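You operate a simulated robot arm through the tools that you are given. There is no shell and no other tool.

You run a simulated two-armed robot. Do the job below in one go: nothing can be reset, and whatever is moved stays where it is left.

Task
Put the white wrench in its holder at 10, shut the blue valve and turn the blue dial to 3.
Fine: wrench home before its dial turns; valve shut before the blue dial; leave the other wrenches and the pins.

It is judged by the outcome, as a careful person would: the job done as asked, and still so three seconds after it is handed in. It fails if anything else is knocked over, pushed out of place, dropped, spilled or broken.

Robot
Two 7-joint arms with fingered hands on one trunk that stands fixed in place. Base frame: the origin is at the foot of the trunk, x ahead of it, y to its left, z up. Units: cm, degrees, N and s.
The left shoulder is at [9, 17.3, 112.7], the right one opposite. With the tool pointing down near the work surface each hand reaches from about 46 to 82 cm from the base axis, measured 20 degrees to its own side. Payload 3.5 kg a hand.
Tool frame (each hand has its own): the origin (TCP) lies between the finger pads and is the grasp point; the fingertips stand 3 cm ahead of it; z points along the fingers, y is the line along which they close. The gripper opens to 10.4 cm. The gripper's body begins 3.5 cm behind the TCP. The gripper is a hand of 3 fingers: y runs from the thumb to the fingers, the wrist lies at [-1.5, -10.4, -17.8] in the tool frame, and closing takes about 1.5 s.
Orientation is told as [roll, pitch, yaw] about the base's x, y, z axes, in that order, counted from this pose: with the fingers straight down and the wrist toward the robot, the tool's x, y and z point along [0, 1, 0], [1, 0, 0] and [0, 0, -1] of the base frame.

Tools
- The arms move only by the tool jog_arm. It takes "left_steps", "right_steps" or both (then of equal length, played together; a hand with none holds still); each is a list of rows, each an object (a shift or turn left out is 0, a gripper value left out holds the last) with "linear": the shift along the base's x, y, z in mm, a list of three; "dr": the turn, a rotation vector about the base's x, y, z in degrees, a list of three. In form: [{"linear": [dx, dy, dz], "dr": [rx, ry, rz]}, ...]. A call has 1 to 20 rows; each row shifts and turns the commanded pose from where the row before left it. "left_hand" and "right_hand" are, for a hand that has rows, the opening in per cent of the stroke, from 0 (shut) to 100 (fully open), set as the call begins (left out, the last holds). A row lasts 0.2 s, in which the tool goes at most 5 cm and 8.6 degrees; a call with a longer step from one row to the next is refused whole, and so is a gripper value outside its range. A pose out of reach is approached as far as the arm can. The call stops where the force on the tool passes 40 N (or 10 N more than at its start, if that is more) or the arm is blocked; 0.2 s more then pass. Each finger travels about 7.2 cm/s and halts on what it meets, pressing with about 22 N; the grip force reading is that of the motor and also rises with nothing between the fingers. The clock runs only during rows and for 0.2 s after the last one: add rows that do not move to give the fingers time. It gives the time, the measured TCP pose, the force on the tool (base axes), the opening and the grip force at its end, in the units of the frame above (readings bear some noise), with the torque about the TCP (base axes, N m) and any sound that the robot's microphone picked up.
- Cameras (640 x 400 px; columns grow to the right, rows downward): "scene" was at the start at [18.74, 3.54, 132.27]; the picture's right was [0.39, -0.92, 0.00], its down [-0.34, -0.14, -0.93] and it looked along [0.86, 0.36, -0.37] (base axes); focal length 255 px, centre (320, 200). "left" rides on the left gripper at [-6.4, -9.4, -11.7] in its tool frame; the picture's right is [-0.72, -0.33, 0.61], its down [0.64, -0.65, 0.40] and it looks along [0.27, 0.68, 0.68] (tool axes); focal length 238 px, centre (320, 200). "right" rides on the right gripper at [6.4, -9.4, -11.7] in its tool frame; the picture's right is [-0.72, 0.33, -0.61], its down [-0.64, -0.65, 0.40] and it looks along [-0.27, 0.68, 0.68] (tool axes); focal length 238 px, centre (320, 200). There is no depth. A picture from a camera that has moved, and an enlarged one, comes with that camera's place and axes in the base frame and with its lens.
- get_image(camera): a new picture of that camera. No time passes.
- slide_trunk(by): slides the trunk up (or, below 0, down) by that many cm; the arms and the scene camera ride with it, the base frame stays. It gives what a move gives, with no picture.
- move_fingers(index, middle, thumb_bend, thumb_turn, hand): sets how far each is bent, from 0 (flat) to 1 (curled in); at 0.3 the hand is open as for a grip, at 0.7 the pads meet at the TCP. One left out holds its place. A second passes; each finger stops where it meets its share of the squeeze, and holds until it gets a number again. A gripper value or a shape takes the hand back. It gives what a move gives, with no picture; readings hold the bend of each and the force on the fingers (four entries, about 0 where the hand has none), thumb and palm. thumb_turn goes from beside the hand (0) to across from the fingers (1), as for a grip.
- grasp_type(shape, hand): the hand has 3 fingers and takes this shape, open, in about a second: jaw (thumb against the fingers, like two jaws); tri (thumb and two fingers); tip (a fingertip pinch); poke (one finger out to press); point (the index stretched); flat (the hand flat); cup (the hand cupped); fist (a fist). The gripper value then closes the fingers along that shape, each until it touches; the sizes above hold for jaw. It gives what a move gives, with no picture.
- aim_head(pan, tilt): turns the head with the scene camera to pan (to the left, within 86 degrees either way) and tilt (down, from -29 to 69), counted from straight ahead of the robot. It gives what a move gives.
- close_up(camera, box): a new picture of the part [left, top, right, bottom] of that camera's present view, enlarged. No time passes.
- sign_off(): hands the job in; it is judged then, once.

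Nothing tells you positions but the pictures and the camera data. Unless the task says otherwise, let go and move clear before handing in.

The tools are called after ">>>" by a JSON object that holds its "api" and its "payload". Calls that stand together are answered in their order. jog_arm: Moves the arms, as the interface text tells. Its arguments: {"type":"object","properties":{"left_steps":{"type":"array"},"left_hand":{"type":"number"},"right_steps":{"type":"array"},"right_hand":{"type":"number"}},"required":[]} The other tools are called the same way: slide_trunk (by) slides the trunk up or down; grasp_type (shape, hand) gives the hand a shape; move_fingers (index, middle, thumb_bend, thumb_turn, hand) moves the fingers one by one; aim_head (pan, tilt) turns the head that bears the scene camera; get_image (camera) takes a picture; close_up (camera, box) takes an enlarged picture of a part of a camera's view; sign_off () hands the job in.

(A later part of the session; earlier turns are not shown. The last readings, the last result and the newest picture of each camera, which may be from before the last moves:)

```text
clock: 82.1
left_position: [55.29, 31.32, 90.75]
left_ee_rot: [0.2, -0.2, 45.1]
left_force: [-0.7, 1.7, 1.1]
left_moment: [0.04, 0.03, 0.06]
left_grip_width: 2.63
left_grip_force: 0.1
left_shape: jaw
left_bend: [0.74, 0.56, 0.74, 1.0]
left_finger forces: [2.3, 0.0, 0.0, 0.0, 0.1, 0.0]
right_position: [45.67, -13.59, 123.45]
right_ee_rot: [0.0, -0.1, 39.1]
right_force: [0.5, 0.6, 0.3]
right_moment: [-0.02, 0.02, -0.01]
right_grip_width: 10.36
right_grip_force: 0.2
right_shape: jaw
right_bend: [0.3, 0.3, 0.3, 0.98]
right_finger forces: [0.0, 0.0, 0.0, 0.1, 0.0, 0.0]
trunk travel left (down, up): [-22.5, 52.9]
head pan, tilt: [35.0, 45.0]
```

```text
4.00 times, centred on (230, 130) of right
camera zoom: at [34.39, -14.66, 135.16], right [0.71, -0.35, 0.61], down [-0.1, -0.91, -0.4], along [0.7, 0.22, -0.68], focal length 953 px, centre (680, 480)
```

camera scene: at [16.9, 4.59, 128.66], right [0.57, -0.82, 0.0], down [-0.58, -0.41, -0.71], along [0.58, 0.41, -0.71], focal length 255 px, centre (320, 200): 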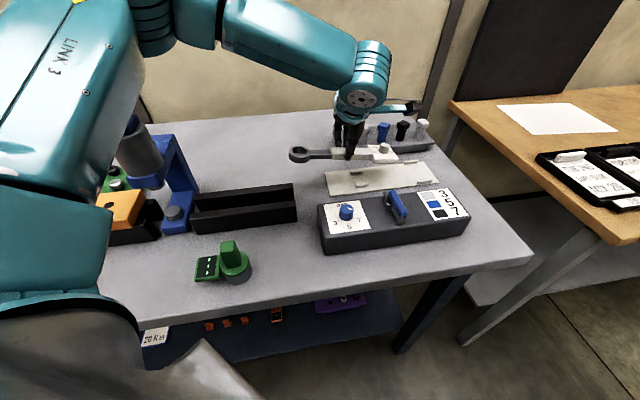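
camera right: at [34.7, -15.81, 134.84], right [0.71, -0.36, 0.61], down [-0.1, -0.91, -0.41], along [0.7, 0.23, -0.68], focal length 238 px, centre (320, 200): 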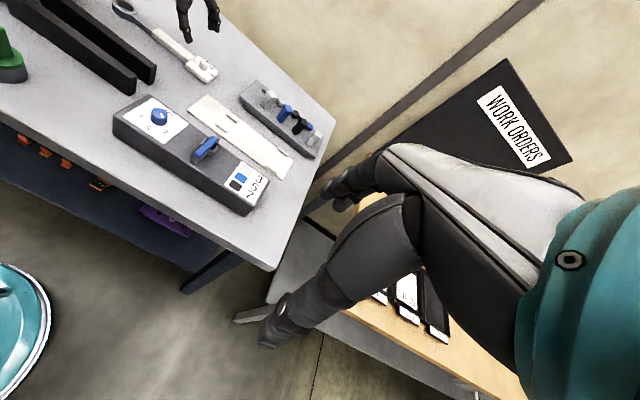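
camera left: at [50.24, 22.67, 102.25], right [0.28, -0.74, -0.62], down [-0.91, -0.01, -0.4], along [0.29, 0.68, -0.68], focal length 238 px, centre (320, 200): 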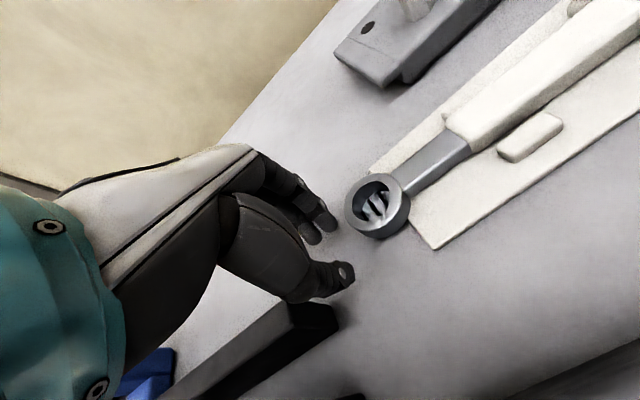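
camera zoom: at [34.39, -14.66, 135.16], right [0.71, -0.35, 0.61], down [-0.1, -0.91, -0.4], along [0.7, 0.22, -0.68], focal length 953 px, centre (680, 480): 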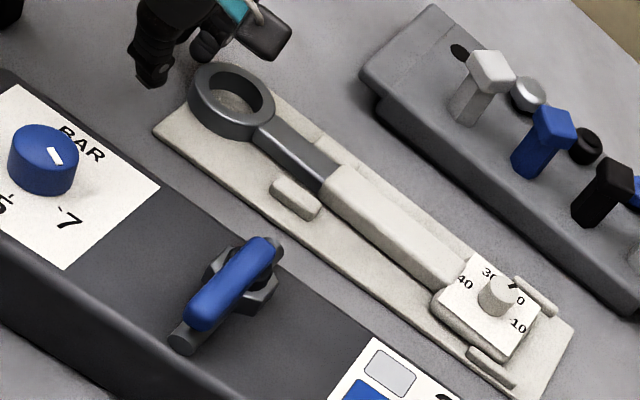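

The head is entering between the wide clips. About 1.8 cm more should centre it; I'll push that in small steps.

>>> {"api": "jog_arm", "payload": {"left_steps": [{"linear": [4.2, -4.0, 0]}, {"linear": [4.2, -4.0, 0]}, {"linear": [4.2, -4.0, 0]}, {}]}}

>>> {"api": "close_up", "payload": {"camera": "scene", "box": [300, 130, 460, 230]}}

>>> {"api": "close_up", "payload": {"camera": "right", "box": [150, 80, 310, 180]}}

```text
clock: 83.1
left_position: [56.68, 30.1, 90.83]
left_ee_rot: [0.2, -0.2, 45.1]
left_force: [-0.9, 0.9, 1.0]
left_moment: [0.02, 0.01, 0.04]
left_grip_width: 2.65
left_grip_force: 0.0
left_shape: jaw
left_bend: [0.74, 0.56, 0.74, 1.0]
left_finger forces: [1.8, 0.0, 0.1, 0.0, 0.0, 0.0]
right_position: [45.59, -13.58, 123.45]
right_ee_rot: [0.0, 0.0, 39.0]
right_force: [0.5, -0.2, -0.6]
right_moment: [0.0, -0.03, 0.0]
right_grip_width: 10.38
right_grip_force: 0.0
right_shape: jaw
right_bend: [0.3, 0.3, 0.3, 0.98]
right_finger forces: [0.0, 0.0, 0.1, 0.0, 0.0, 0.0]
trunk travel left (down, up): [-22.5, 52.9]
head pan, tilt: [35.0, 45.0]
```

```text
4.00 times, centred on (380, 180) of scene
camera zoom: at [16.83, 4.58, 128.67], right [0.57, -0.82, 0.0], down [-0.58, -0.41, -0.71], along [0.58, 0.41, -0.71], focal length 1019 px, centre (80, 280)
```

zoom: 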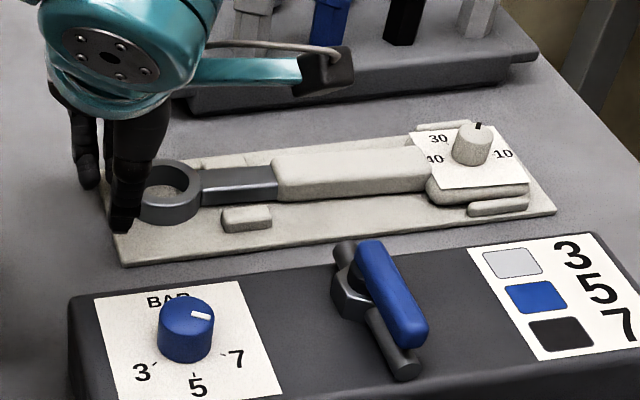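

```text
4.00 times, centred on (230, 130) of right
camera zoom: at [34.4, -14.67, 135.15], right [0.71, -0.35, 0.61], down [-0.1, -0.91, -0.4], along [0.7, 0.22, -0.68], focal length 953 px, centre (680, 480)
```

zoom: 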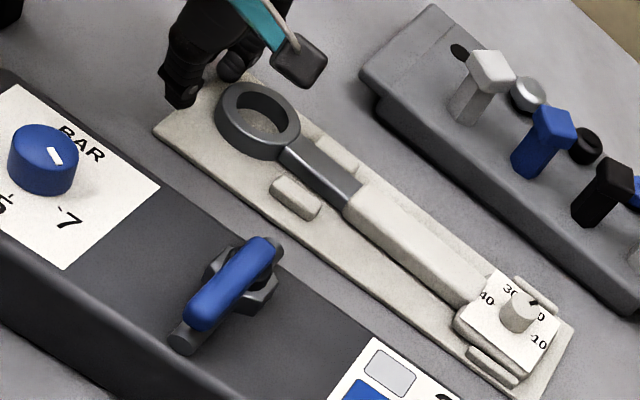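

The wrench is essentially home, with its head between the wide clips and the bar between the small ones. It's skewed about 2.5°, with the ring slightly toward the back, so I'll nudge the ring forward to square it up.

>>> {"api": "jog_arm", "payload": {"left_steps": [{"linear": [-6, 6, 0]}, {"linear": [0, 0, 25]}, {"linear": [0, 0, 25]}, {"linear": [9, -11, 0]}, {"linear": [9, -11, 0]}, {"linear": [9, -11, 0]}, {}, {}], "left_hand": 25}}

>>> {"api": "jog_arm", "payload": {"left_steps": [{}, {}, {}, {}], "left_hand": 85}}

>>> {"api": "get_image", "payload": {"camera": "left"}}

>>> {"api": "close_up", "payload": {"camera": "right", "box": [180, 80, 300, 155]}}

```text
clock: 84.9
left_position: [58.68, 27.56, 95.95]
left_ee_rot: [0.1, -0.3, 45.0]
left_force: [0.3, -0.2, 0.4]
left_moment: [0.0, 0.01, 0.02]
left_grip_width: 2.65
left_grip_force: 0.1
left_shape: jaw
left_bend: [0.74, 0.56, 0.74, 1.0]
left_finger forces: [0.1, 0.2, 0.1, 0.0, 0.0, 0.0]
right_position: [45.59, -13.65, 123.38]
right_ee_rot: [-0.1, 0.0, 39.0]
right_force: [-0.8, 1.0, 0.5]
right_moment: [0.02, -0.01, 0.0]
right_grip_width: 10.35
right_grip_force: 0.1
right_shape: jaw
right_bend: [0.3, 0.3, 0.3, 0.98]
right_finger forces: [0.1, 0.0, 0.0, 0.0, 0.1, 0.1]
trunk travel left (down, up): [-22.5, 52.9]
head pan, tilt: [35.0, 45.0]
```

```text
clock: 85.9
left_position: [58.75, 27.57, 95.93]
left_ee_rot: [0.2, -0.2, 45.1]
left_force: [1.0, 0.2, -0.1]
left_moment: [-0.01, 0.03, -0.01]
left_grip_width: 8.81
left_grip_force: 0.0
left_shape: jaw
left_bend: [0.27, 0.33, 0.44, 0.99]
left_finger forces: [0.0, 0.0, 0.0, 0.1, 0.1, 0.1]
right_position: [45.74, -13.64, 123.35]
right_ee_rot: [0.1, -0.1, 39.0]
right_force: [-0.2, 0.2, 0.3]
right_moment: [0.01, 0.01, 0.05]
right_grip_width: 10.37
right_grip_force: 0.2
right_shape: jaw
right_bend: [0.3, 0.3, 0.3, 0.98]
right_finger forces: [0.0, 0.0, 0.0, 0.0, 0.0, 0.0]
trunk travel left (down, up): [-22.5, 52.9]
head pan, tilt: [35.0, 45.0]
```

```text
taken
camera left: at [56.56, 16.29, 107.48], right [0.28, -0.74, -0.62], down [-0.91, -0.01, -0.4], along [0.29, 0.68, -0.68], focal length 238 px, centre (320, 200)
```

left: 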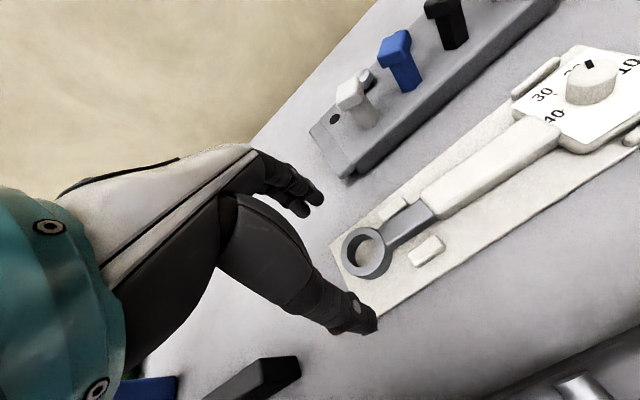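

```text
5.33 times, centred on (240, 118) of right
camera zoom: at [34.42, -14.67, 135.14], right [0.71, -0.35, 0.61], down [-0.1, -0.91, -0.4], along [0.7, 0.22, -0.68], focal length 1271 px, centre (747, 640)
```

zoom: 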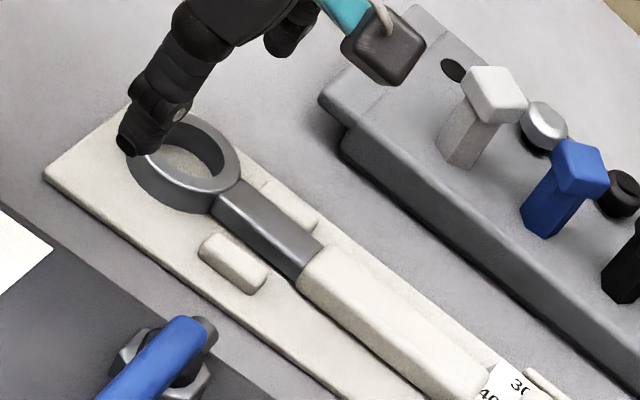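

>>> {"api": "jog_arm", "payload": {"left_steps": [{"linear": [-3, -3, 0]}, {"linear": [0, 0, -18]}, {"linear": [0, 0, -18]}, {"linear": [0, 0, -16]}, {}], "left_hand": 70}}

>>> {"api": "close_up", "payload": {"camera": "left", "box": [230, 150, 470, 340]}}

>>> {"api": "close_up", "payload": {"camera": "right", "box": [180, 80, 300, 155]}}

>>> {"api": "close_up", "payload": {"camera": "scene", "box": [300, 130, 460, 230]}}

```text
clock: 87.1
left_position: [58.54, 27.17, 90.76]
left_ee_rot: [0.0, -0.6, 44.9]
left_force: [-0.7, 1.9, 18.6]
left_moment: [0.65, -0.51, 0.08]
left_grip_width: 7.29
left_grip_force: 0.0
left_shape: jaw
left_bend: [0.26, 0.35, 0.58, 0.99]
left_finger forces: [8.3, 9.7, 0.1, 0.0, 0.0, 0.0]
right_position: [45.49, -13.75, 123.52]
right_ee_rot: [0.1, -0.2, 39.1]
right_force: [-0.5, 0.4, 0.3]
right_moment: [0.0, 0.02, 0.03]
right_grip_width: 10.38
right_grip_force: 0.1
right_shape: jaw
right_bend: [0.3, 0.3, 0.3, 0.98]
right_finger forces: [0.0, 0.1, 0.1, 0.0, 0.1, 0.1]
trunk travel left (down, up): [-22.5, 52.9]
head pan, tilt: [35.0, 45.0]
```

```text
2.11 times, centred on (350, 245) of left
camera zoom: at [56.22, 15.89, 102.39], right [0.28, -0.74, -0.62], down [-0.91, -0.01, -0.41], along [0.3, 0.68, -0.67], focal length 502 px, centre (257, 105)
```

zoom: 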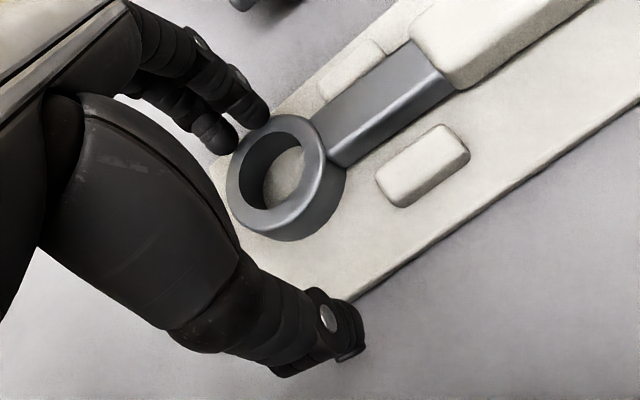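

```text
5.33 times, centred on (240, 118) of right
camera zoom: at [34.23, -14.73, 135.22], right [0.71, -0.35, 0.61], down [-0.1, -0.91, -0.4], along [0.7, 0.22, -0.68], focal length 1271 px, centre (747, 640)
```

zoom: 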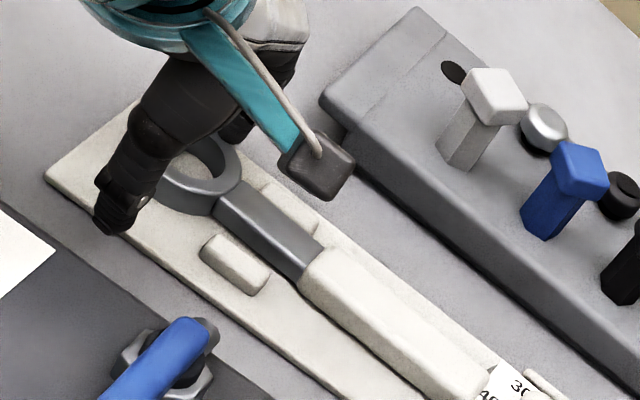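

```text
4.00 times, centred on (380, 180) of scene
camera zoom: at [16.68, 4.53, 128.73], right [0.57, -0.82, 0.0], down [-0.58, -0.41, -0.71], along [0.58, 0.41, -0.71], focal length 1019 px, centre (80, 280)
```

zoom: 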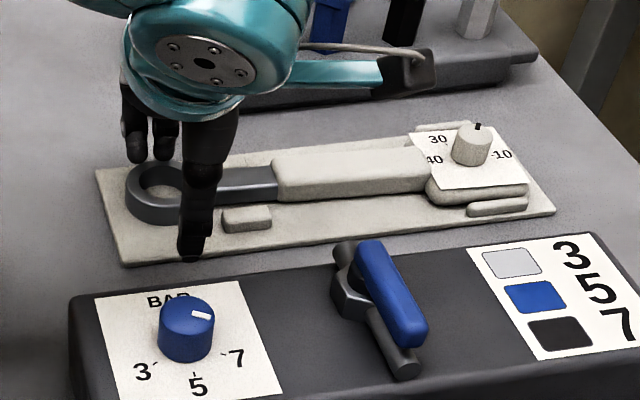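

The fingers only land on the ring's rim from here, so I won't force it; the wrench sits well within both clip pairs. I'll retract the left hand and look at the final seat.

>>> {"api": "jog_arm", "payload": {"left_steps": [{"linear": [0, 0, 20]}, {"linear": [0, 0, 30]}, {"linear": [-15, 12, 30]}, {"linear": [-20, 15, 30]}, {"linear": [-20, 15, 30]}, {"linear": [-30, 20, 30]}, {"linear": [-30, 20, 30]}, {"linear": [-20, 20, 20]}, {}]}}

>>> {"api": "get_image", "payload": {"camera": "scene"}}

>>> {"api": "close_up", "payload": {"camera": "scene", "box": [315, 140, 455, 228]}}

>>> {"api": "close_up", "payload": {"camera": "right", "box": [180, 80, 310, 180]}}

```text
clock: 89.1
left_position: [44.94, 37.52, 112.3]
left_ee_rot: [0.3, -0.1, 44.9]
left_force: [-0.3, 0.3, 0.5]
left_moment: [0.0, -0.01, -0.04]
left_grip_width: 7.34
left_grip_force: 0.1
left_shape: jaw
left_bend: [0.27, 0.37, 0.58, 0.99]
left_finger forces: [0.1, 0.0, 0.0, 0.1, 0.1, 0.0]
right_position: [45.72, -13.69, 123.34]
right_ee_rot: [0.0, 0.0, 39.0]
right_force: [-0.2, 0.1, 0.2]
right_moment: [0.0, -0.01, 0.0]
right_grip_width: 10.37
right_grip_force: 0.0
right_shape: jaw
right_bend: [0.3, 0.3, 0.3, 0.98]
right_finger forces: [0.1, 0.1, 0.0, 0.0, 0.0, 0.0]
trunk travel left (down, up): [-22.5, 52.9]
head pan, tilt: [35.0, 45.0]
```

```text
taken
camera scene: at [16.87, 4.56, 128.66], right [0.57, -0.82, 0.0], down [-0.58, -0.41, -0.71], along [0.58, 0.41, -0.71], focal length 255 px, centre (320, 200)
```

scene: 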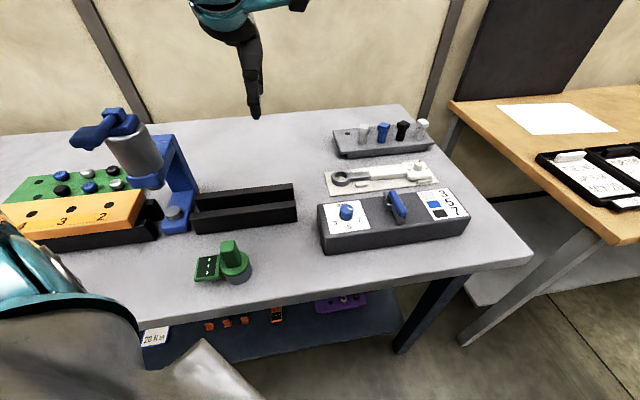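

```text
4.55 times, centred on (385, 184) of scene
camera zoom: at [16.87, 4.56, 128.66], right [0.57, -0.82, 0.0], down [-0.58, -0.41, -0.71], along [0.58, 0.41, -0.71], focal length 1158 px, centre (24, 273)
```

zoom: 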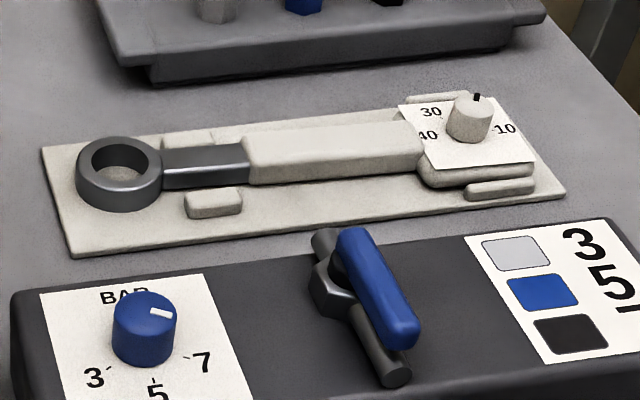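

```text
4.00 times, centred on (245, 130) of right
camera zoom: at [34.45, -14.69, 135.13], right [0.71, -0.35, 0.61], down [-0.1, -0.91, -0.4], along [0.7, 0.22, -0.68], focal length 953 px, centre (620, 480)
```

zoom: 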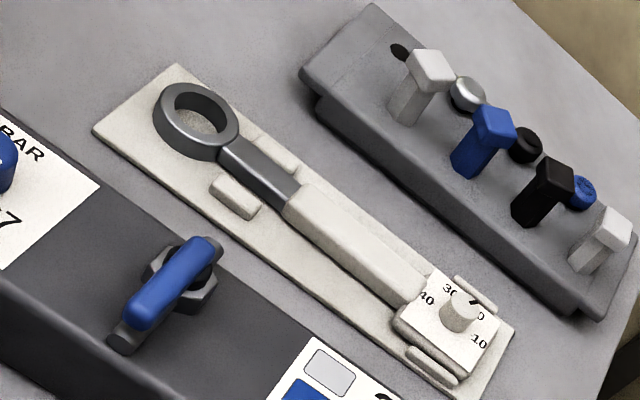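

The wrench is seated and its dial mark still points at 20, so it needs about 60° clockwise to reach 10. The right arm should turn that dial; I'll test whether it reaches above the knob near (72.5,13).

>>> {"api": "jog_arm", "payload": {"right_steps": [{"linear": [22, 20, -12]}, {"linear": [22, 20, -12]}, {"linear": [22, 20, -12]}, {"linear": [22, 20, -12]}, {"linear": [22, 20, -12]}, {"linear": [22, 20, -12]}, {"linear": [22, 20, -12]}, {"linear": [22, 20, -12]}, {}], "right_hand": 60}}

>>> {"api": "jog_arm", "payload": {"right_steps": [{"linear": [15, 18, -18]}, {"linear": [15, 18, -18]}, {"linear": [15, 18, -18]}, {"linear": [15, 18, -18]}, {"linear": [15, 18, -18]}, {"linear": [15, 17, -18]}, {}]}}

>>> {"api": "get_image", "payload": {"camera": "scene"}}

>>> {"api": "get_image", "payload": {"camera": "right"}}

```text
clock: 91.1
left_position: [44.96, 37.41, 112.41]
left_ee_rot: [0.2, -0.2, 45.1]
left_force: [0.5, -0.4, -0.2]
left_moment: [0.03, -0.03, -0.01]
left_grip_width: 7.32
left_grip_force: 0.1
left_shape: jaw
left_bend: [0.27, 0.37, 0.58, 0.99]
left_finger forces: [0.0, 0.0, 0.0, 0.0, 0.0, 0.0]
right_position: [63.37, 2.45, 113.66]
right_ee_rot: [0.0, 0.1, 38.9]
right_force: [-0.5, 0.6, -1.0]
right_moment: [-0.01, -0.02, -0.03]
right_grip_width: 6.26
right_grip_force: 0.1
right_shape: jaw
right_bend: [0.29, 0.4, 0.64, 1.0]
right_finger forces: [0.0, 0.0, 0.0, 0.0, 0.1, 0.1]
trunk travel left (down, up): [-22.5, 52.9]
head pan, tilt: [35.0, 45.0]
```

```text
clock: 92.7
left_position: [44.93, 37.47, 112.45]
left_ee_rot: [0.1, -0.2, 44.9]
left_force: [0.0, 0.2, 0.6]
left_moment: [0.01, 0.01, 0.03]
left_grip_width: 7.33
left_grip_force: 0.0
left_shape: jaw
left_bend: [0.27, 0.37, 0.58, 0.99]
left_finger forces: [0.0, 0.0, 0.1, 0.0, 0.0, 0.0]
right_position: [66.26, 5.39, 108.0]
right_ee_rot: [0.0, -0.1, 39.0]
right_force: [0.6, 0.3, 0.3]
right_moment: [-0.02, 0.01, -0.01]
right_grip_width: 6.31
right_grip_force: 0.0
right_shape: jaw
right_bend: [0.29, 0.41, 0.64, 1.0]
right_finger forces: [0.0, 0.1, 0.0, 0.0, 0.0, 0.1]
right hand out of reach, approached as far as the arm can: row 2, 3, 4, 5, 6
trunk travel left (down, up): [-22.5, 52.9]
head pan, tilt: [35.0, 45.0]
```

```text
taken
camera scene: at [16.83, 4.57, 128.68], right [0.57, -0.82, 0.0], down [-0.58, -0.41, -0.71], along [0.58, 0.41, -0.71], focal length 255 px, centre (320, 200)
```

scene: 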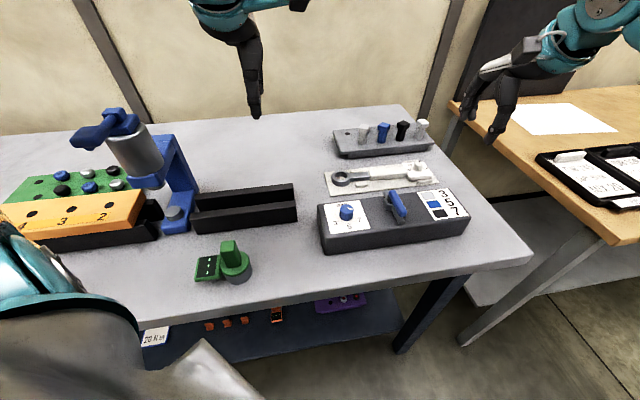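

```text
taken
camera right: at [55.04, 4.35, 119.69], right [0.7, -0.36, 0.61], down [-0.11, -0.91, -0.41], along [0.7, 0.22, -0.68], focal length 238 px, centre (320, 200)
```

right: 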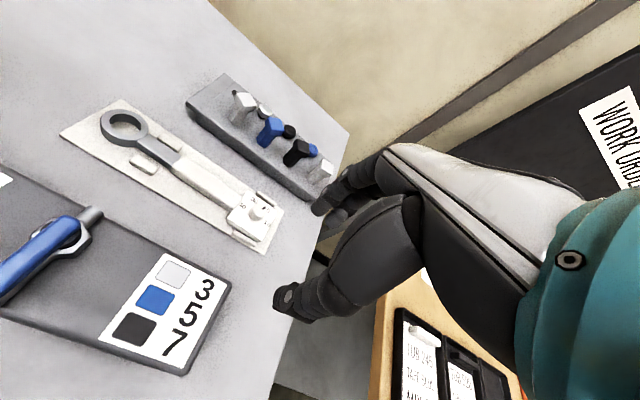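

The right arm falls about 6 cm short, pointing straight down. The left arm leaning about 45° should reach the knob. I'll back the right hand off to watch, then test the left hand's lean in the air.

>>> {"api": "jog_arm", "payload": {"right_steps": [{"linear": [-15, -28, 10]}, {"linear": [-15, -28, 10]}, {"linear": [-15, -28, 10]}, {"linear": [-15, -28, 10]}, {"linear": [-15, -28, 10]}, {"linear": [-15, -28, 10]}, {"linear": [-15, -28, 10]}, {}]}}

>>> {"api": "jog_arm", "payload": {"left_steps": [{"linear": [20, -12, 5]}, {"linear": [20, -12, 5]}, {"linear": [20, -12, 0]}, {"linear": [20, -12, 0]}, {"linear": [20, -12, 0], "dr": [-4.24, -4.24, 0]}, {"linear": [20, -12, 0], "dr": [-4.24, -4.24, 0]}, {"linear": [20, -12, 0], "dr": [-4.24, -4.24, 0]}, {"linear": [10, -10, 0], "dr": [-4.24, -4.24, 0]}, {"linear": [10, -10, 0], "dr": [-4.24, -4.24, 0]}, {"linear": [10, -10, 0], "dr": [-4.24, -4.24, 0]}, {"linear": [10, -10, 0], "dr": [-4.24, -4.24, 0]}, {"linear": [10, -10, 0], "dr": [-3, -3, 0]}, {}], "left_hand": 60}}

>>> {"api": "get_image", "payload": {"camera": "scene"}}

>>> {"api": "get_image", "payload": {"camera": "right"}}

```text
clock: 94.5
left_position: [44.9, 37.62, 112.41]
left_ee_rot: [0.2, -0.2, 45.0]
left_force: [-0.2, 0.3, 0.2]
left_moment: [-0.02, 0.0, -0.04]
left_grip_width: 7.31
left_grip_force: 0.1
left_shape: jaw
left_bend: [0.27, 0.37, 0.58, 0.99]
left_finger forces: [0.0, 0.0, 0.1, 0.0, 0.0, 0.1]
right_position: [55.56, -14.27, 115.19]
right_ee_rot: [0.0, 0.0, 39.0]
right_force: [0.1, 0.1, 0.0]
right_moment: [0.01, 0.03, -0.01]
right_grip_width: 6.29
right_grip_force: 0.1
right_shape: jaw
right_bend: [0.29, 0.41, 0.64, 1.0]
right_finger forces: [0.1, 0.0, 0.0, 0.0, 0.0, 0.0]
trunk travel left (down, up): [-22.5, 52.9]
head pan, tilt: [35.0, 45.0]
```

```text
clock: 97.3
left_position: [64.1, 23.88, 113.26]
left_ee_rot: [-46.1, -0.1, 45.2]
left_force: [-0.4, 0.8, -0.4]
left_moment: [0.01, 0.01, 0.02]
left_grip_width: 6.28
left_grip_force: 0.2
left_shape: jaw
left_bend: [0.29, 0.4, 0.64, 1.0]
left_finger forces: [0.1, 0.0, 0.1, 0.0, 0.0, 0.1]
right_position: [55.6, -14.28, 115.3]
right_ee_rot: [0.0, 0.0, 39.0]
right_force: [0.6, 0.1, 0.6]
right_moment: [0.01, 0.03, 0.0]
right_grip_width: 6.3
right_grip_force: 0.0
right_shape: jaw
right_bend: [0.29, 0.41, 0.64, 1.0]
right_finger forces: [0.1, 0.0, 0.1, 0.0, 0.0, 0.0]
trunk travel left (down, up): [-22.5, 52.9]
head pan, tilt: [35.0, 45.0]
```

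```text
taken
camera scene: at [16.84, 4.57, 128.68], right [0.57, -0.82, 0.0], down [-0.58, -0.41, -0.71], along [0.58, 0.41, -0.71], focal length 255 px, centre (320, 200)
```

scene: 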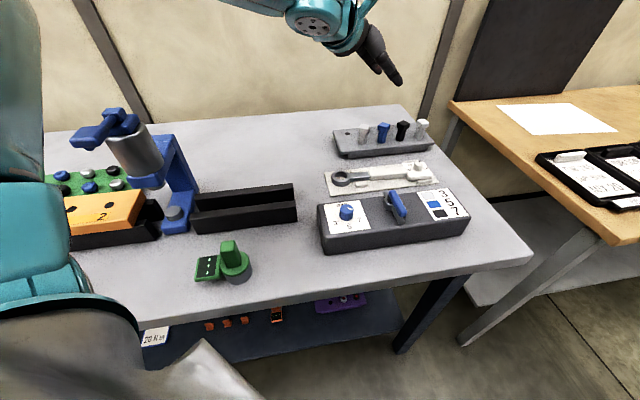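

```text
taken
camera right: at [44.27, -15.35, 126.92], right [0.71, -0.35, 0.61], down [-0.1, -0.91, -0.4], along [0.7, 0.22, -0.68], focal length 238 px, centre (320, 200)
```

right: 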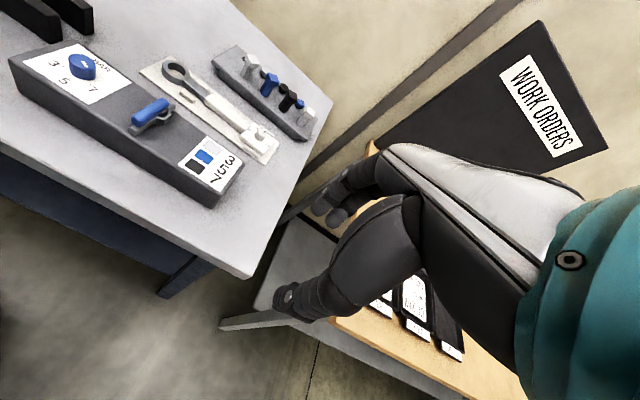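

Leaning works here. Moving on to above the knob.

>>> {"api": "jog_arm", "payload": {"left_steps": [{"linear": [14, -19, -10]}, {"linear": [14, -19, -10]}, {"linear": [14, -19, -10]}, {"linear": [14, -19, -15]}, {"linear": [15, -19, -20]}, {}]}}

>>> {"api": "get_image", "payload": {"camera": "scene"}}

>>> {"api": "get_image", "payload": {"camera": "right"}}

>>> {"api": "get_image", "payload": {"camera": "left"}}

```text
clock: 98.7
left_position: [70.75, 15.11, 107.52]
left_ee_rot: [-45.9, -0.1, 45.2]
left_force: [-0.2, -0.1, 0.2]
left_moment: [0.0, -0.01, -0.02]
left_grip_width: 6.29
left_grip_force: 0.1
left_shape: jaw
left_bend: [0.29, 0.41, 0.64, 1.0]
left_finger forces: [0.0, 0.0, 0.0, 0.1, 0.0, 0.1]
left hand out of reach, approached as far as the arm can: row 5
right_position: [55.44, -14.27, 115.15]
right_ee_rot: [0.0, -0.1, 39.0]
right_force: [0.4, 0.0, 0.0]
right_moment: [-0.02, 0.03, -0.01]
right_grip_width: 6.25
right_grip_force: 0.0
right_shape: jaw
right_bend: [0.29, 0.41, 0.64, 1.0]
right_finger forces: [0.0, 0.1, 0.0, 0.0, 0.1, 0.1]
trunk travel left (down, up): [-22.5, 52.9]
head pan, tilt: [35.0, 45.0]
```

```text
taken
camera scene: at [16.87, 4.57, 128.67], right [0.57, -0.82, 0.0], down [-0.58, -0.41, -0.71], along [0.58, 0.41, -0.71], focal length 255 px, centre (320, 200)
```

scene: 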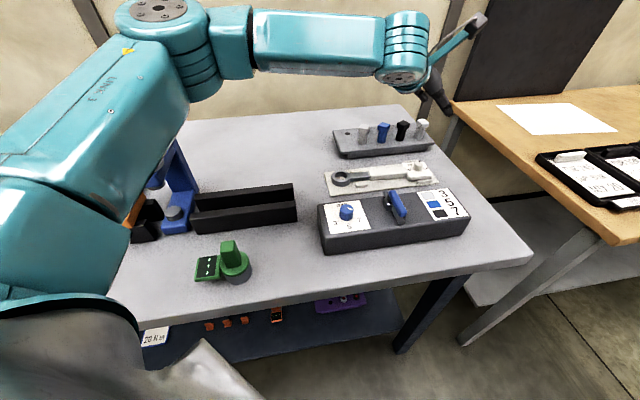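

```text
taken
camera right: at [44.29, -15.35, 126.91], right [0.71, -0.35, 0.61], down [-0.1, -0.91, -0.4], along [0.7, 0.22, -0.68], focal length 238 px, centre (320, 200)
```

right: 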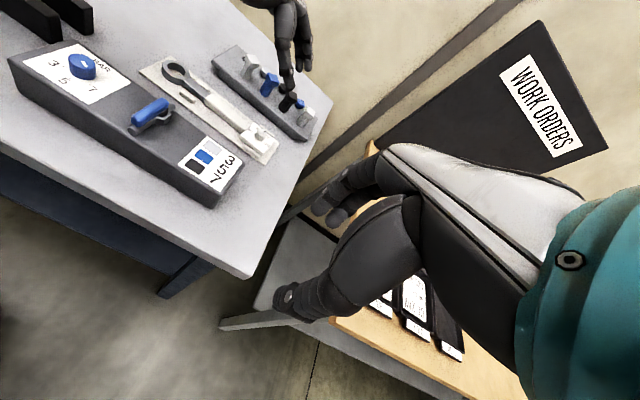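

```text
taken
camera left: at [61.16, 11.13, 120.16], right [0.44, -0.89, 0.09], down [-0.57, -0.35, -0.74], along [0.7, 0.27, -0.66], focal length 238 px, centre (320, 200)
```

left: 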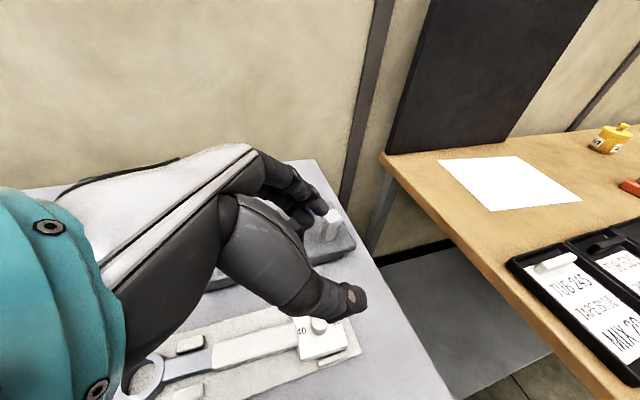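

The left hand is nearly above the knob and just touching a limit. I'll try moving down from here to see if reach improves lower.

>>> {"api": "jog_arm", "payload": {"left_steps": [{"linear": [0, 0, -15]}, {"linear": [0, 0, -15]}, {"linear": [0, 0, -15]}, {}]}}

>>> {"api": "get_image", "payload": {"camera": "scene"}}

```text
clock: 99.7
left_position: [70.6, 15.01, 102.96]
left_ee_rot: [-46.0, 0.0, 45.1]
left_force: [-0.4, 0.6, 0.3]
left_moment: [0.02, 0.0, 0.01]
left_grip_width: 6.29
left_grip_force: 0.0
left_shape: jaw
left_bend: [0.29, 0.41, 0.64, 1.0]
left_finger forces: [0.1, 0.1, 0.0, 0.0, 0.0, 0.0]
right_position: [55.55, -14.29, 115.28]
right_ee_rot: [0.0, 0.0, 38.9]
right_force: [0.1, 0.1, 0.2]
right_moment: [0.01, 0.02, 0.04]
right_grip_width: 6.28
right_grip_force: 0.1
right_shape: jaw
right_bend: [0.29, 0.41, 0.64, 1.0]
right_finger forces: [0.1, 0.1, 0.0, 0.0, 0.1, 0.1]
trunk travel left (down, up): [-22.5, 52.9]
head pan, tilt: [35.0, 45.0]
```

```text
taken
camera scene: at [16.84, 4.57, 128.67], right [0.57, -0.82, 0.0], down [-0.58, -0.41, -0.71], along [0.58, 0.41, -0.71], focal length 255 px, centre (320, 200)
```

scene: 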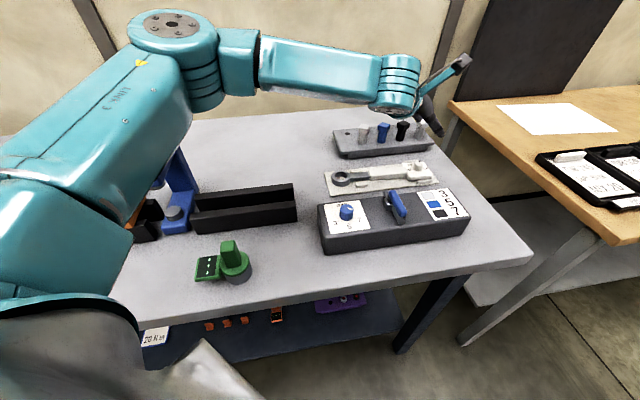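

It reaches fine lower down. Continuing to just above the knob.

>>> {"api": "jog_arm", "payload": {"left_steps": [{"linear": [2, -2, -15]}, {"linear": [2, -2, -15]}, {"linear": [0, 0, -15]}, {"linear": [0, 0, -15]}, {}]}}

>>> {"api": "get_image", "payload": {"camera": "scene"}}

>>> {"api": "close_up", "payload": {"camera": "scene", "box": [370, 110, 490, 190]}}

>>> {"api": "close_up", "payload": {"camera": "right", "box": [180, 60, 320, 150]}}

>>> {"api": "get_image", "payload": {"camera": "left"}}

```text
clock: 100.9
left_position: [69.9, 15.86, 97.47]
left_ee_rot: [-46.1, -0.2, 45.1]
left_force: [0.7, 0.0, -1.0]
left_moment: [0.0, -0.02, 0.04]
left_grip_width: 6.31
left_grip_force: 0.0
left_shape: jaw
left_bend: [0.29, 0.41, 0.64, 1.0]
left_finger forces: [0.0, 0.0, 0.0, 0.1, 0.0, 0.0]
left hand out of reach, approached as far as the arm can: row 1, 2, 4
right_position: [55.63, -14.33, 115.32]
right_ee_rot: [0.0, -0.1, 39.0]
right_force: [0.6, 0.1, 0.5]
right_moment: [-0.02, -0.01, -0.01]
right_grip_width: 6.28
right_grip_force: 0.1
right_shape: jaw
right_bend: [0.29, 0.41, 0.64, 1.0]
right_finger forces: [0.1, 0.0, 0.0, 0.1, 0.0, 0.0]
trunk travel left (down, up): [-22.5, 52.9]
head pan, tilt: [35.0, 45.0]
```

```text
taken
camera scene: at [16.85, 4.57, 128.67], right [0.57, -0.82, 0.0], down [-0.58, -0.41, -0.71], along [0.58, 0.41, -0.71], focal length 255 px, centre (320, 200)
```

scene: 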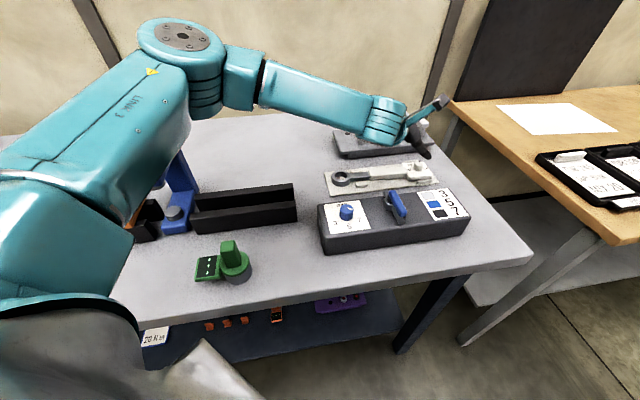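

```text
5.00 times, centred on (430, 150) of scene
camera zoom: at [16.85, 4.57, 128.67], right [0.57, -0.82, 0.0], down [-0.58, -0.41, -0.71], along [0.58, 0.41, -0.71], focal length 1274 px, centre (-230, 450)
```

zoom: 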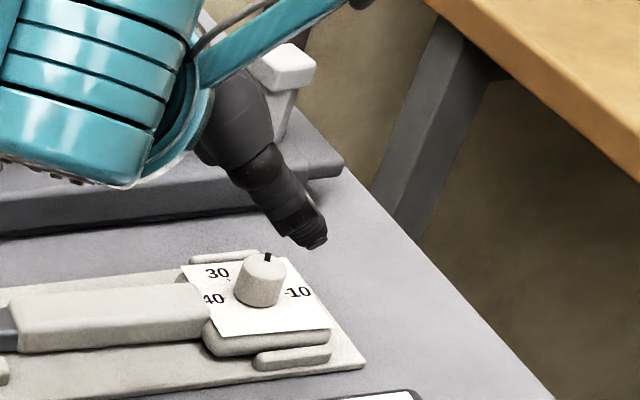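

```text
4.44 times, centred on (250, 105) of right
camera zoom: at [44.28, -15.35, 126.91], right [0.71, -0.35, 0.61], down [-0.1, -0.91, -0.4], along [0.7, 0.22, -0.68], focal length 1059 px, centre (631, 622)
```

zoom: 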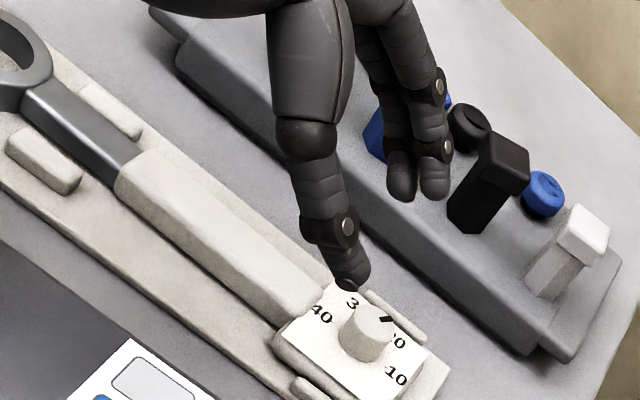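

```text
taken
camera left: at [60.39, 11.94, 110.15], right [0.44, -0.9, 0.09], down [-0.57, -0.35, -0.74], along [0.7, 0.27, -0.66], focal length 238 px, centre (320, 200)
```

left: 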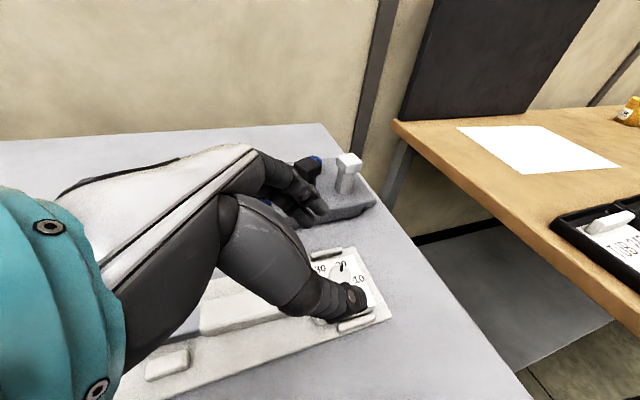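

The lean alone runs out of reach just short and slightly above. Lowering the trunk brings the shoulders forward and down; I'll lift the left hand first, then lower 10 cm.

>>> {"api": "jog_arm", "payload": {"left_steps": [{"linear": [-5, 5, 20]}, {"linear": [-10, 10, 30]}, {"linear": [-10, 10, 30]}, {"linear": [-10, 10, 30]}, {"linear": [-10, 10, 30]}, {}], "right_steps": [{"linear": [0, -5, 10]}, {"linear": [0, -5, 10]}, {"linear": [0, -5, 10]}, {"linear": [0, -5, 10]}, {"linear": [0, -5, 10]}, {}]}}

>>> {"api": "slide_trunk", "payload": {"by": -10}}

>>> {"api": "get_image", "payload": {"camera": "scene"}}

```text
clock: 102.3
left_position: [65.65, 20.0, 111.61]
left_ee_rot: [-46.1, -0.2, 45.1]
left_force: [0.1, -0.4, 0.5]
left_moment: [-0.04, -0.03, -0.02]
left_grip_width: 6.3
left_grip_force: 0.2
left_shape: jaw
left_bend: [0.29, 0.41, 0.64, 1.0]
left_finger forces: [0.0, 0.1, 0.0, 0.0, 0.1, 0.0]
right_position: [55.5, -16.8, 120.43]
right_ee_rot: [-0.1, 0.0, 39.1]
right_force: [0.1, 0.3, -0.8]
right_moment: [0.04, -0.03, -0.02]
right_grip_width: 6.27
right_grip_force: 0.0
right_shape: jaw
right_bend: [0.29, 0.41, 0.64, 1.0]
right_finger forces: [0.0, 0.1, 0.1, 0.0, 0.0, 0.1]
trunk travel left (down, up): [-22.5, 52.9]
head pan, tilt: [35.0, 45.0]
```

```text
clock: 103.6
left_position: [65.45, 20.36, 101.86]
left_ee_rot: [-46.0, -0.2, 45.2]
left_force: [-0.6, 0.2, -0.3]
left_moment: [0.02, 0.0, -0.01]
left_grip_width: 6.27
left_grip_force: 0.1
left_shape: jaw
left_bend: [0.29, 0.41, 0.64, 1.0]
left_finger forces: [0.1, 0.1, 0.0, 0.1, 0.1, 0.0]
right_position: [55.64, -16.75, 110.51]
right_ee_rot: [-0.1, 0.0, 39.1]
right_force: [0.1, -0.4, 0.4]
right_moment: [-0.03, -0.03, 0.0]
right_grip_width: 6.24
right_grip_force: 0.0
right_shape: jaw
right_bend: [0.29, 0.41, 0.64, 1.0]
right_finger forces: [0.1, 0.0, 0.0, 0.1, 0.1, 0.0]
trunk travel left (down, up): [-12.5, 62.9]
head pan, tilt: [35.0, 45.0]
```

```text
taken
camera scene: at [22.0, 4.57, 118.27], right [0.57, -0.82, 0.0], down [-0.58, -0.41, -0.71], along [0.58, 0.41, -0.71], focal length 255 px, centre (320, 200)
```

scene: 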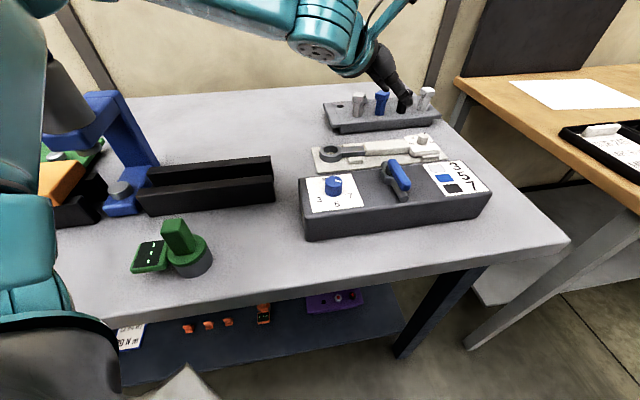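

The shoulders moved about 5 cm forward. Trying again toward the knob.

>>> {"api": "jog_arm", "payload": {"left_steps": [{"linear": [11.6, -12, 0]}, {"linear": [11.6, -12, 0]}, {"linear": [11.6, -12, -10]}, {"linear": [11.6, -12, -15]}, {"linear": [11.6, -12, -20]}, {}]}}

>>> {"api": "get_image", "payload": {"camera": "scene"}}

>>> {"api": "get_image", "payload": {"camera": "right"}}

>>> {"api": "get_image", "payload": {"camera": "left"}}

```text
clock: 105.0
left_position: [71.29, 14.24, 97.37]
left_ee_rot: [-45.9, -0.1, 45.1]
left_force: [0.6, -0.4, -0.2]
left_moment: [0.0, 0.0, -0.01]
left_grip_width: 6.27
left_grip_force: 0.1
left_shape: jaw
left_bend: [0.29, 0.41, 0.64, 1.0]
left_finger forces: [0.0, 0.1, 0.1, 0.1, 0.0, 0.0]
right_position: [55.64, -16.71, 110.36]
right_ee_rot: [0.0, 0.0, 39.0]
right_force: [-0.4, 0.3, 0.0]
right_moment: [0.02, 0.01, -0.03]
right_grip_width: 6.29
right_grip_force: 0.1
right_shape: jaw
right_bend: [0.29, 0.41, 0.64, 1.0]
right_finger forces: [0.0, 0.0, 0.1, 0.0, 0.0, 0.1]
trunk travel left (down, up): [-12.5, 62.9]
head pan, tilt: [35.0, 45.0]
```

```text
taken
camera scene: at [22.06, 4.57, 118.25], right [0.57, -0.82, 0.0], down [-0.58, -0.41, -0.71], along [0.58, 0.41, -0.71], focal length 255 px, centre (320, 200)
```

scene: 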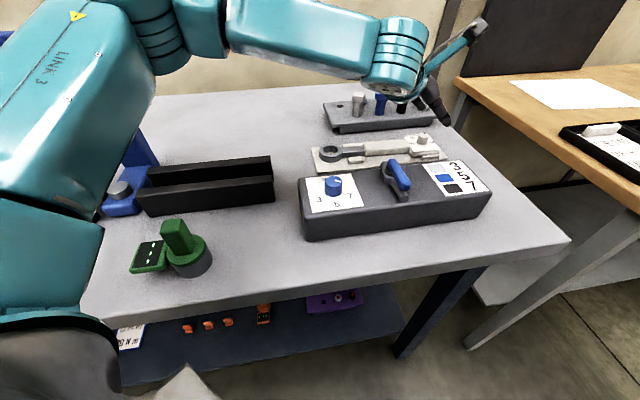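

```text
taken
camera right: at [44.37, -17.85, 122.09], right [0.71, -0.35, 0.61], down [-0.1, -0.91, -0.4], along [0.7, 0.22, -0.68], focal length 238 px, centre (320, 200)
```

right: 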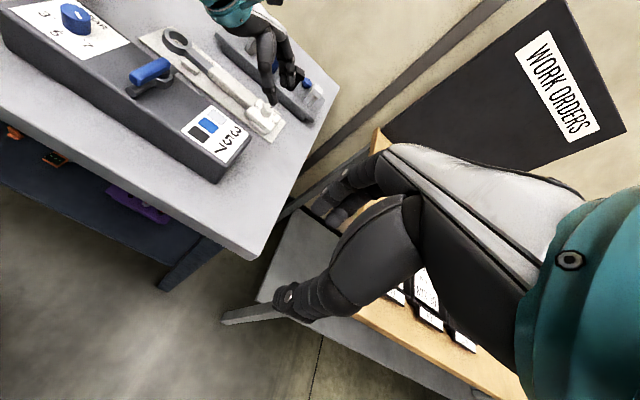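

```text
taken
camera left: at [61.81, 10.3, 109.93], right [0.44, -0.9, 0.09], down [-0.57, -0.35, -0.74], along [0.7, 0.27, -0.66], focal length 238 px, centre (320, 200)
```

left: 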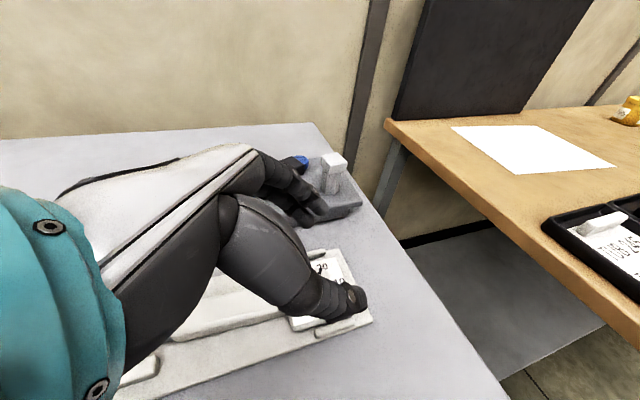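

Reached easily now. I'll reduce the lean to about 30° for a better grip on the knob and look at the alignment.

>>> {"api": "jog_arm", "payload": {"left_steps": [{"linear": [1, -1, 0], "dr": [3.7, 3.7, 0]}, {"linear": [1, -1, 0], "dr": [3.7, 3.7, 0]}, {"linear": [1, -1, 0], "dr": [3.7, 3.7, 0]}, {}]}}

>>> {"api": "close_up", "payload": {"camera": "scene", "box": [360, 80, 480, 160]}}

>>> {"api": "close_up", "payload": {"camera": "right", "box": [190, 40, 330, 140]}}

>>> {"api": "get_image", "payload": {"camera": "left"}}

```text
clock: 106.0
left_position: [71.68, 17.92, 97.13]
left_ee_rot: [-30.2, -0.2, 45.1]
left_force: [0.3, -0.1, -0.2]
left_moment: [0.0, 0.02, -0.03]
left_grip_width: 6.27
left_grip_force: 0.0
left_shape: jaw
left_bend: [0.29, 0.41, 0.64, 1.0]
left_finger forces: [0.1, 0.0, 0.0, 0.1, 0.1, 0.0]
left hand out of reach, approached as far as the arm can: row 2, 3
right_position: [55.64, -16.78, 110.45]
right_ee_rot: [-0.1, 0.0, 39.0]
right_force: [-0.7, -0.2, -0.3]
right_moment: [-0.02, 0.02, 0.02]
right_grip_width: 6.29
right_grip_force: 0.0
right_shape: jaw
right_bend: [0.29, 0.41, 0.64, 1.0]
right_finger forces: [0.1, 0.0, 0.1, 0.0, 0.0, 0.1]
trunk travel left (down, up): [-12.5, 62.9]
head pan, tilt: [35.0, 45.0]
```

```text
5.00 times, centred on (420, 120) of scene
camera zoom: at [22.07, 4.56, 118.24], right [0.57, -0.82, 0.0], down [-0.58, -0.41, -0.71], along [0.58, 0.41, -0.71], focal length 1274 px, centre (-180, 600)
```

zoom: 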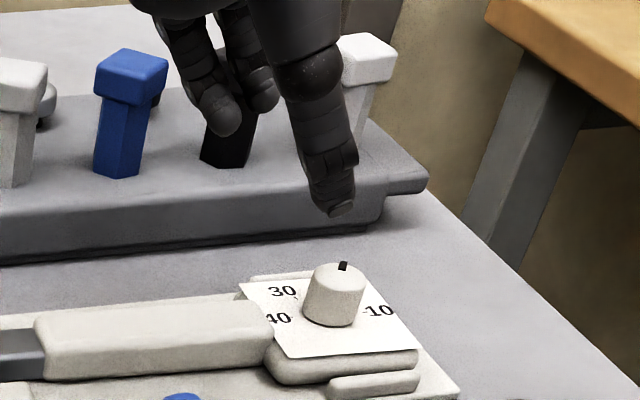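

```text
4.00 times, centred on (260, 90) of right
camera zoom: at [44.38, -17.85, 122.08], right [0.71, -0.35, 0.61], down [-0.1, -0.91, -0.4], along [0.7, 0.22, -0.68], focal length 953 px, centre (560, 640)
```

zoom: 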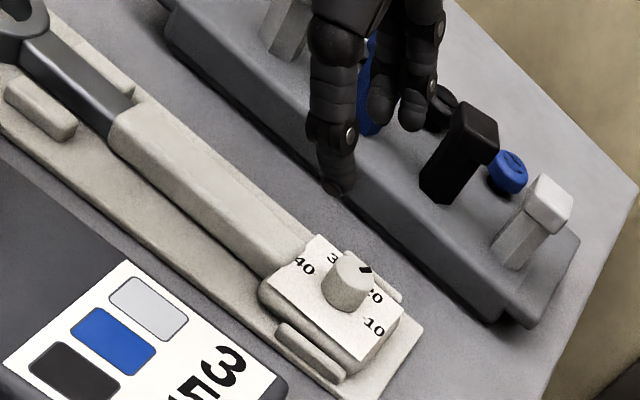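

```text
taken
camera left: at [64.6, 11.59, 110.39], right [0.43, -0.89, -0.17], down [-0.71, -0.21, -0.67], along [0.56, 0.41, -0.72], focal length 238 px, centre (320, 200)
```

left: 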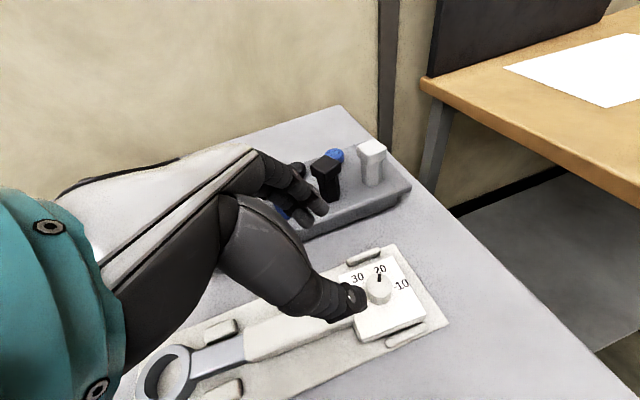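

The 30° lean doesn't reach here, so I'll go back to about 46° above the knob and test how far the hand can yaw either way there.

>>> {"api": "jog_arm", "payload": {"left_steps": [{"linear": [-1, -12, 3], "dr": [-3.7, -3.7, 0]}, {"linear": [-1, -12, 0], "dr": [-3.7, -3.7, 0]}, {"linear": [-2, -12, 0], "dr": [-3.7, -3.7, 0]}, {}]}}

>>> {"api": "jog_arm", "payload": {"left_steps": [{"linear": [1.2, 1, 0], "dr": [0, 0, -5]}, {"linear": [1.2, 1, 0], "dr": [0, 0, -5]}, {"linear": [1.2, 1, 0], "dr": [0, 0, -5]}, {"linear": [1.4, 0.6, 0], "dr": [0, 0, -5]}, {"linear": [1.5, 0.6, 0], "dr": [0, 0, -5]}, {}]}}

```text
clock: 107.0
left_position: [71.25, 14.47, 97.35]
left_ee_rot: [-46.1, -0.1, 45.2]
left_force: [0.1, 0.4, 0.0]
left_moment: [0.02, -0.03, 0.01]
left_grip_width: 6.28
left_grip_force: 0.1
left_shape: jaw
left_bend: [0.29, 0.41, 0.64, 1.0]
left_finger forces: [0.0, 0.0, 0.0, 0.0, 0.0, 0.0]
right_position: [55.68, -16.86, 110.41]
right_ee_rot: [0.0, 0.0, 39.0]
right_force: [0.6, 0.3, -0.2]
right_moment: [0.0, 0.02, 0.01]
right_grip_width: 6.28
right_grip_force: 0.0
right_shape: jaw
right_bend: [0.29, 0.41, 0.64, 1.0]
right_finger forces: [0.0, 0.1, 0.0, 0.0, 0.0, 0.0]
trunk travel left (down, up): [-12.5, 62.9]
head pan, tilt: [35.0, 45.0]
```

```text
clock: 108.4
left_position: [71.89, 15.02, 97.39]
left_ee_rot: [-46.0, -0.2, 20.2]
left_force: [0.8, 0.2, 0.0]
left_moment: [0.02, 0.01, 0.0]
left_grip_width: 6.26
left_grip_force: 0.1
left_shape: jaw
left_bend: [0.29, 0.41, 0.64, 1.0]
left_finger forces: [0.1, 0.0, 0.0, 0.0, 0.0, 0.0]
right_position: [55.8, -16.77, 110.39]
right_ee_rot: [0.0, 0.1, 39.1]
right_force: [0.6, -0.9, -0.5]
right_moment: [-0.01, -0.02, 0.0]
right_grip_width: 6.26
right_grip_force: 0.1
right_shape: jaw
right_bend: [0.29, 0.41, 0.64, 1.0]
right_finger forces: [0.1, 0.1, 0.0, 0.0, 0.0, 0.0]
trunk travel left (down, up): [-12.5, 62.9]
head pan, tilt: [35.0, 45.0]
```

Yaw 20° works. Testing further, toward −15°, so one stroke might do the whole 60°.

>>> {"api": "jog_arm", "payload": {"left_steps": [{"linear": [1.5, 0.3, 0], "dr": [0, 0, -5]}, {"linear": [1.5, 0.2, 0], "dr": [0, 0, -5]}, {"linear": [1.5, 0.1, 0], "dr": [0, 0, -5]}, {"linear": [1.5, 0, 0], "dr": [0, 0, -5]}, {"linear": [1.5, -0.2, 0], "dr": [0, 0, -5]}, {"linear": [1.5, -0.3, 0], "dr": [0, 0, -5]}, {"linear": [1.5, -0.4, 0], "dr": [0, 0, -5]}, {}]}}

>>> {"api": "get_image", "payload": {"camera": "scene"}}

```text
clock: 110.2
left_position: [73.0, 14.8, 97.36]
left_ee_rot: [-46.0, 0.0, -14.9]
left_force: [-0.1, 0.0, -0.3]
left_moment: [-0.03, 0.0, -0.01]
left_grip_width: 6.28
left_grip_force: 0.0
left_shape: jaw
left_bend: [0.29, 0.41, 0.64, 1.0]
left_finger forces: [0.1, 0.0, 0.0, 0.0, 0.0, 0.1]
right_position: [55.65, -16.67, 110.42]
right_ee_rot: [0.0, -0.1, 39.0]
right_force: [-0.3, 0.1, -0.5]
right_moment: [-0.03, 0.0, -0.01]
right_grip_width: 6.26
right_grip_force: 0.1
right_shape: jaw
right_bend: [0.29, 0.41, 0.64, 1.0]
right_finger forces: [0.0, 0.0, 0.1, 0.1, 0.0, 0.0]
trunk travel left (down, up): [-12.5, 62.9]
head pan, tilt: [35.0, 45.0]
```

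```text
taken
camera scene: at [22.07, 4.57, 118.24], right [0.57, -0.82, 0.0], down [-0.58, -0.41, -0.71], along [0.58, 0.41, -0.71], focal length 255 px, centre (320, 200)
```

scene: 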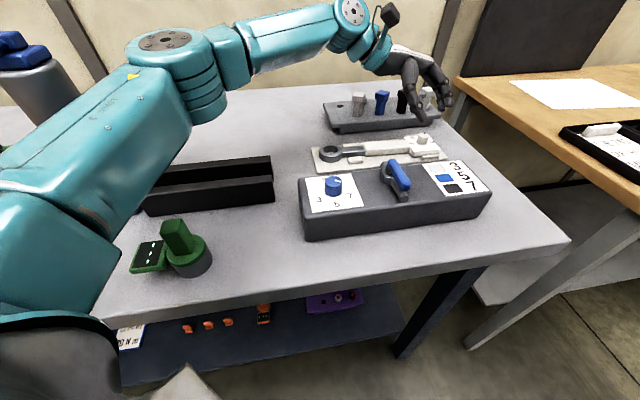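

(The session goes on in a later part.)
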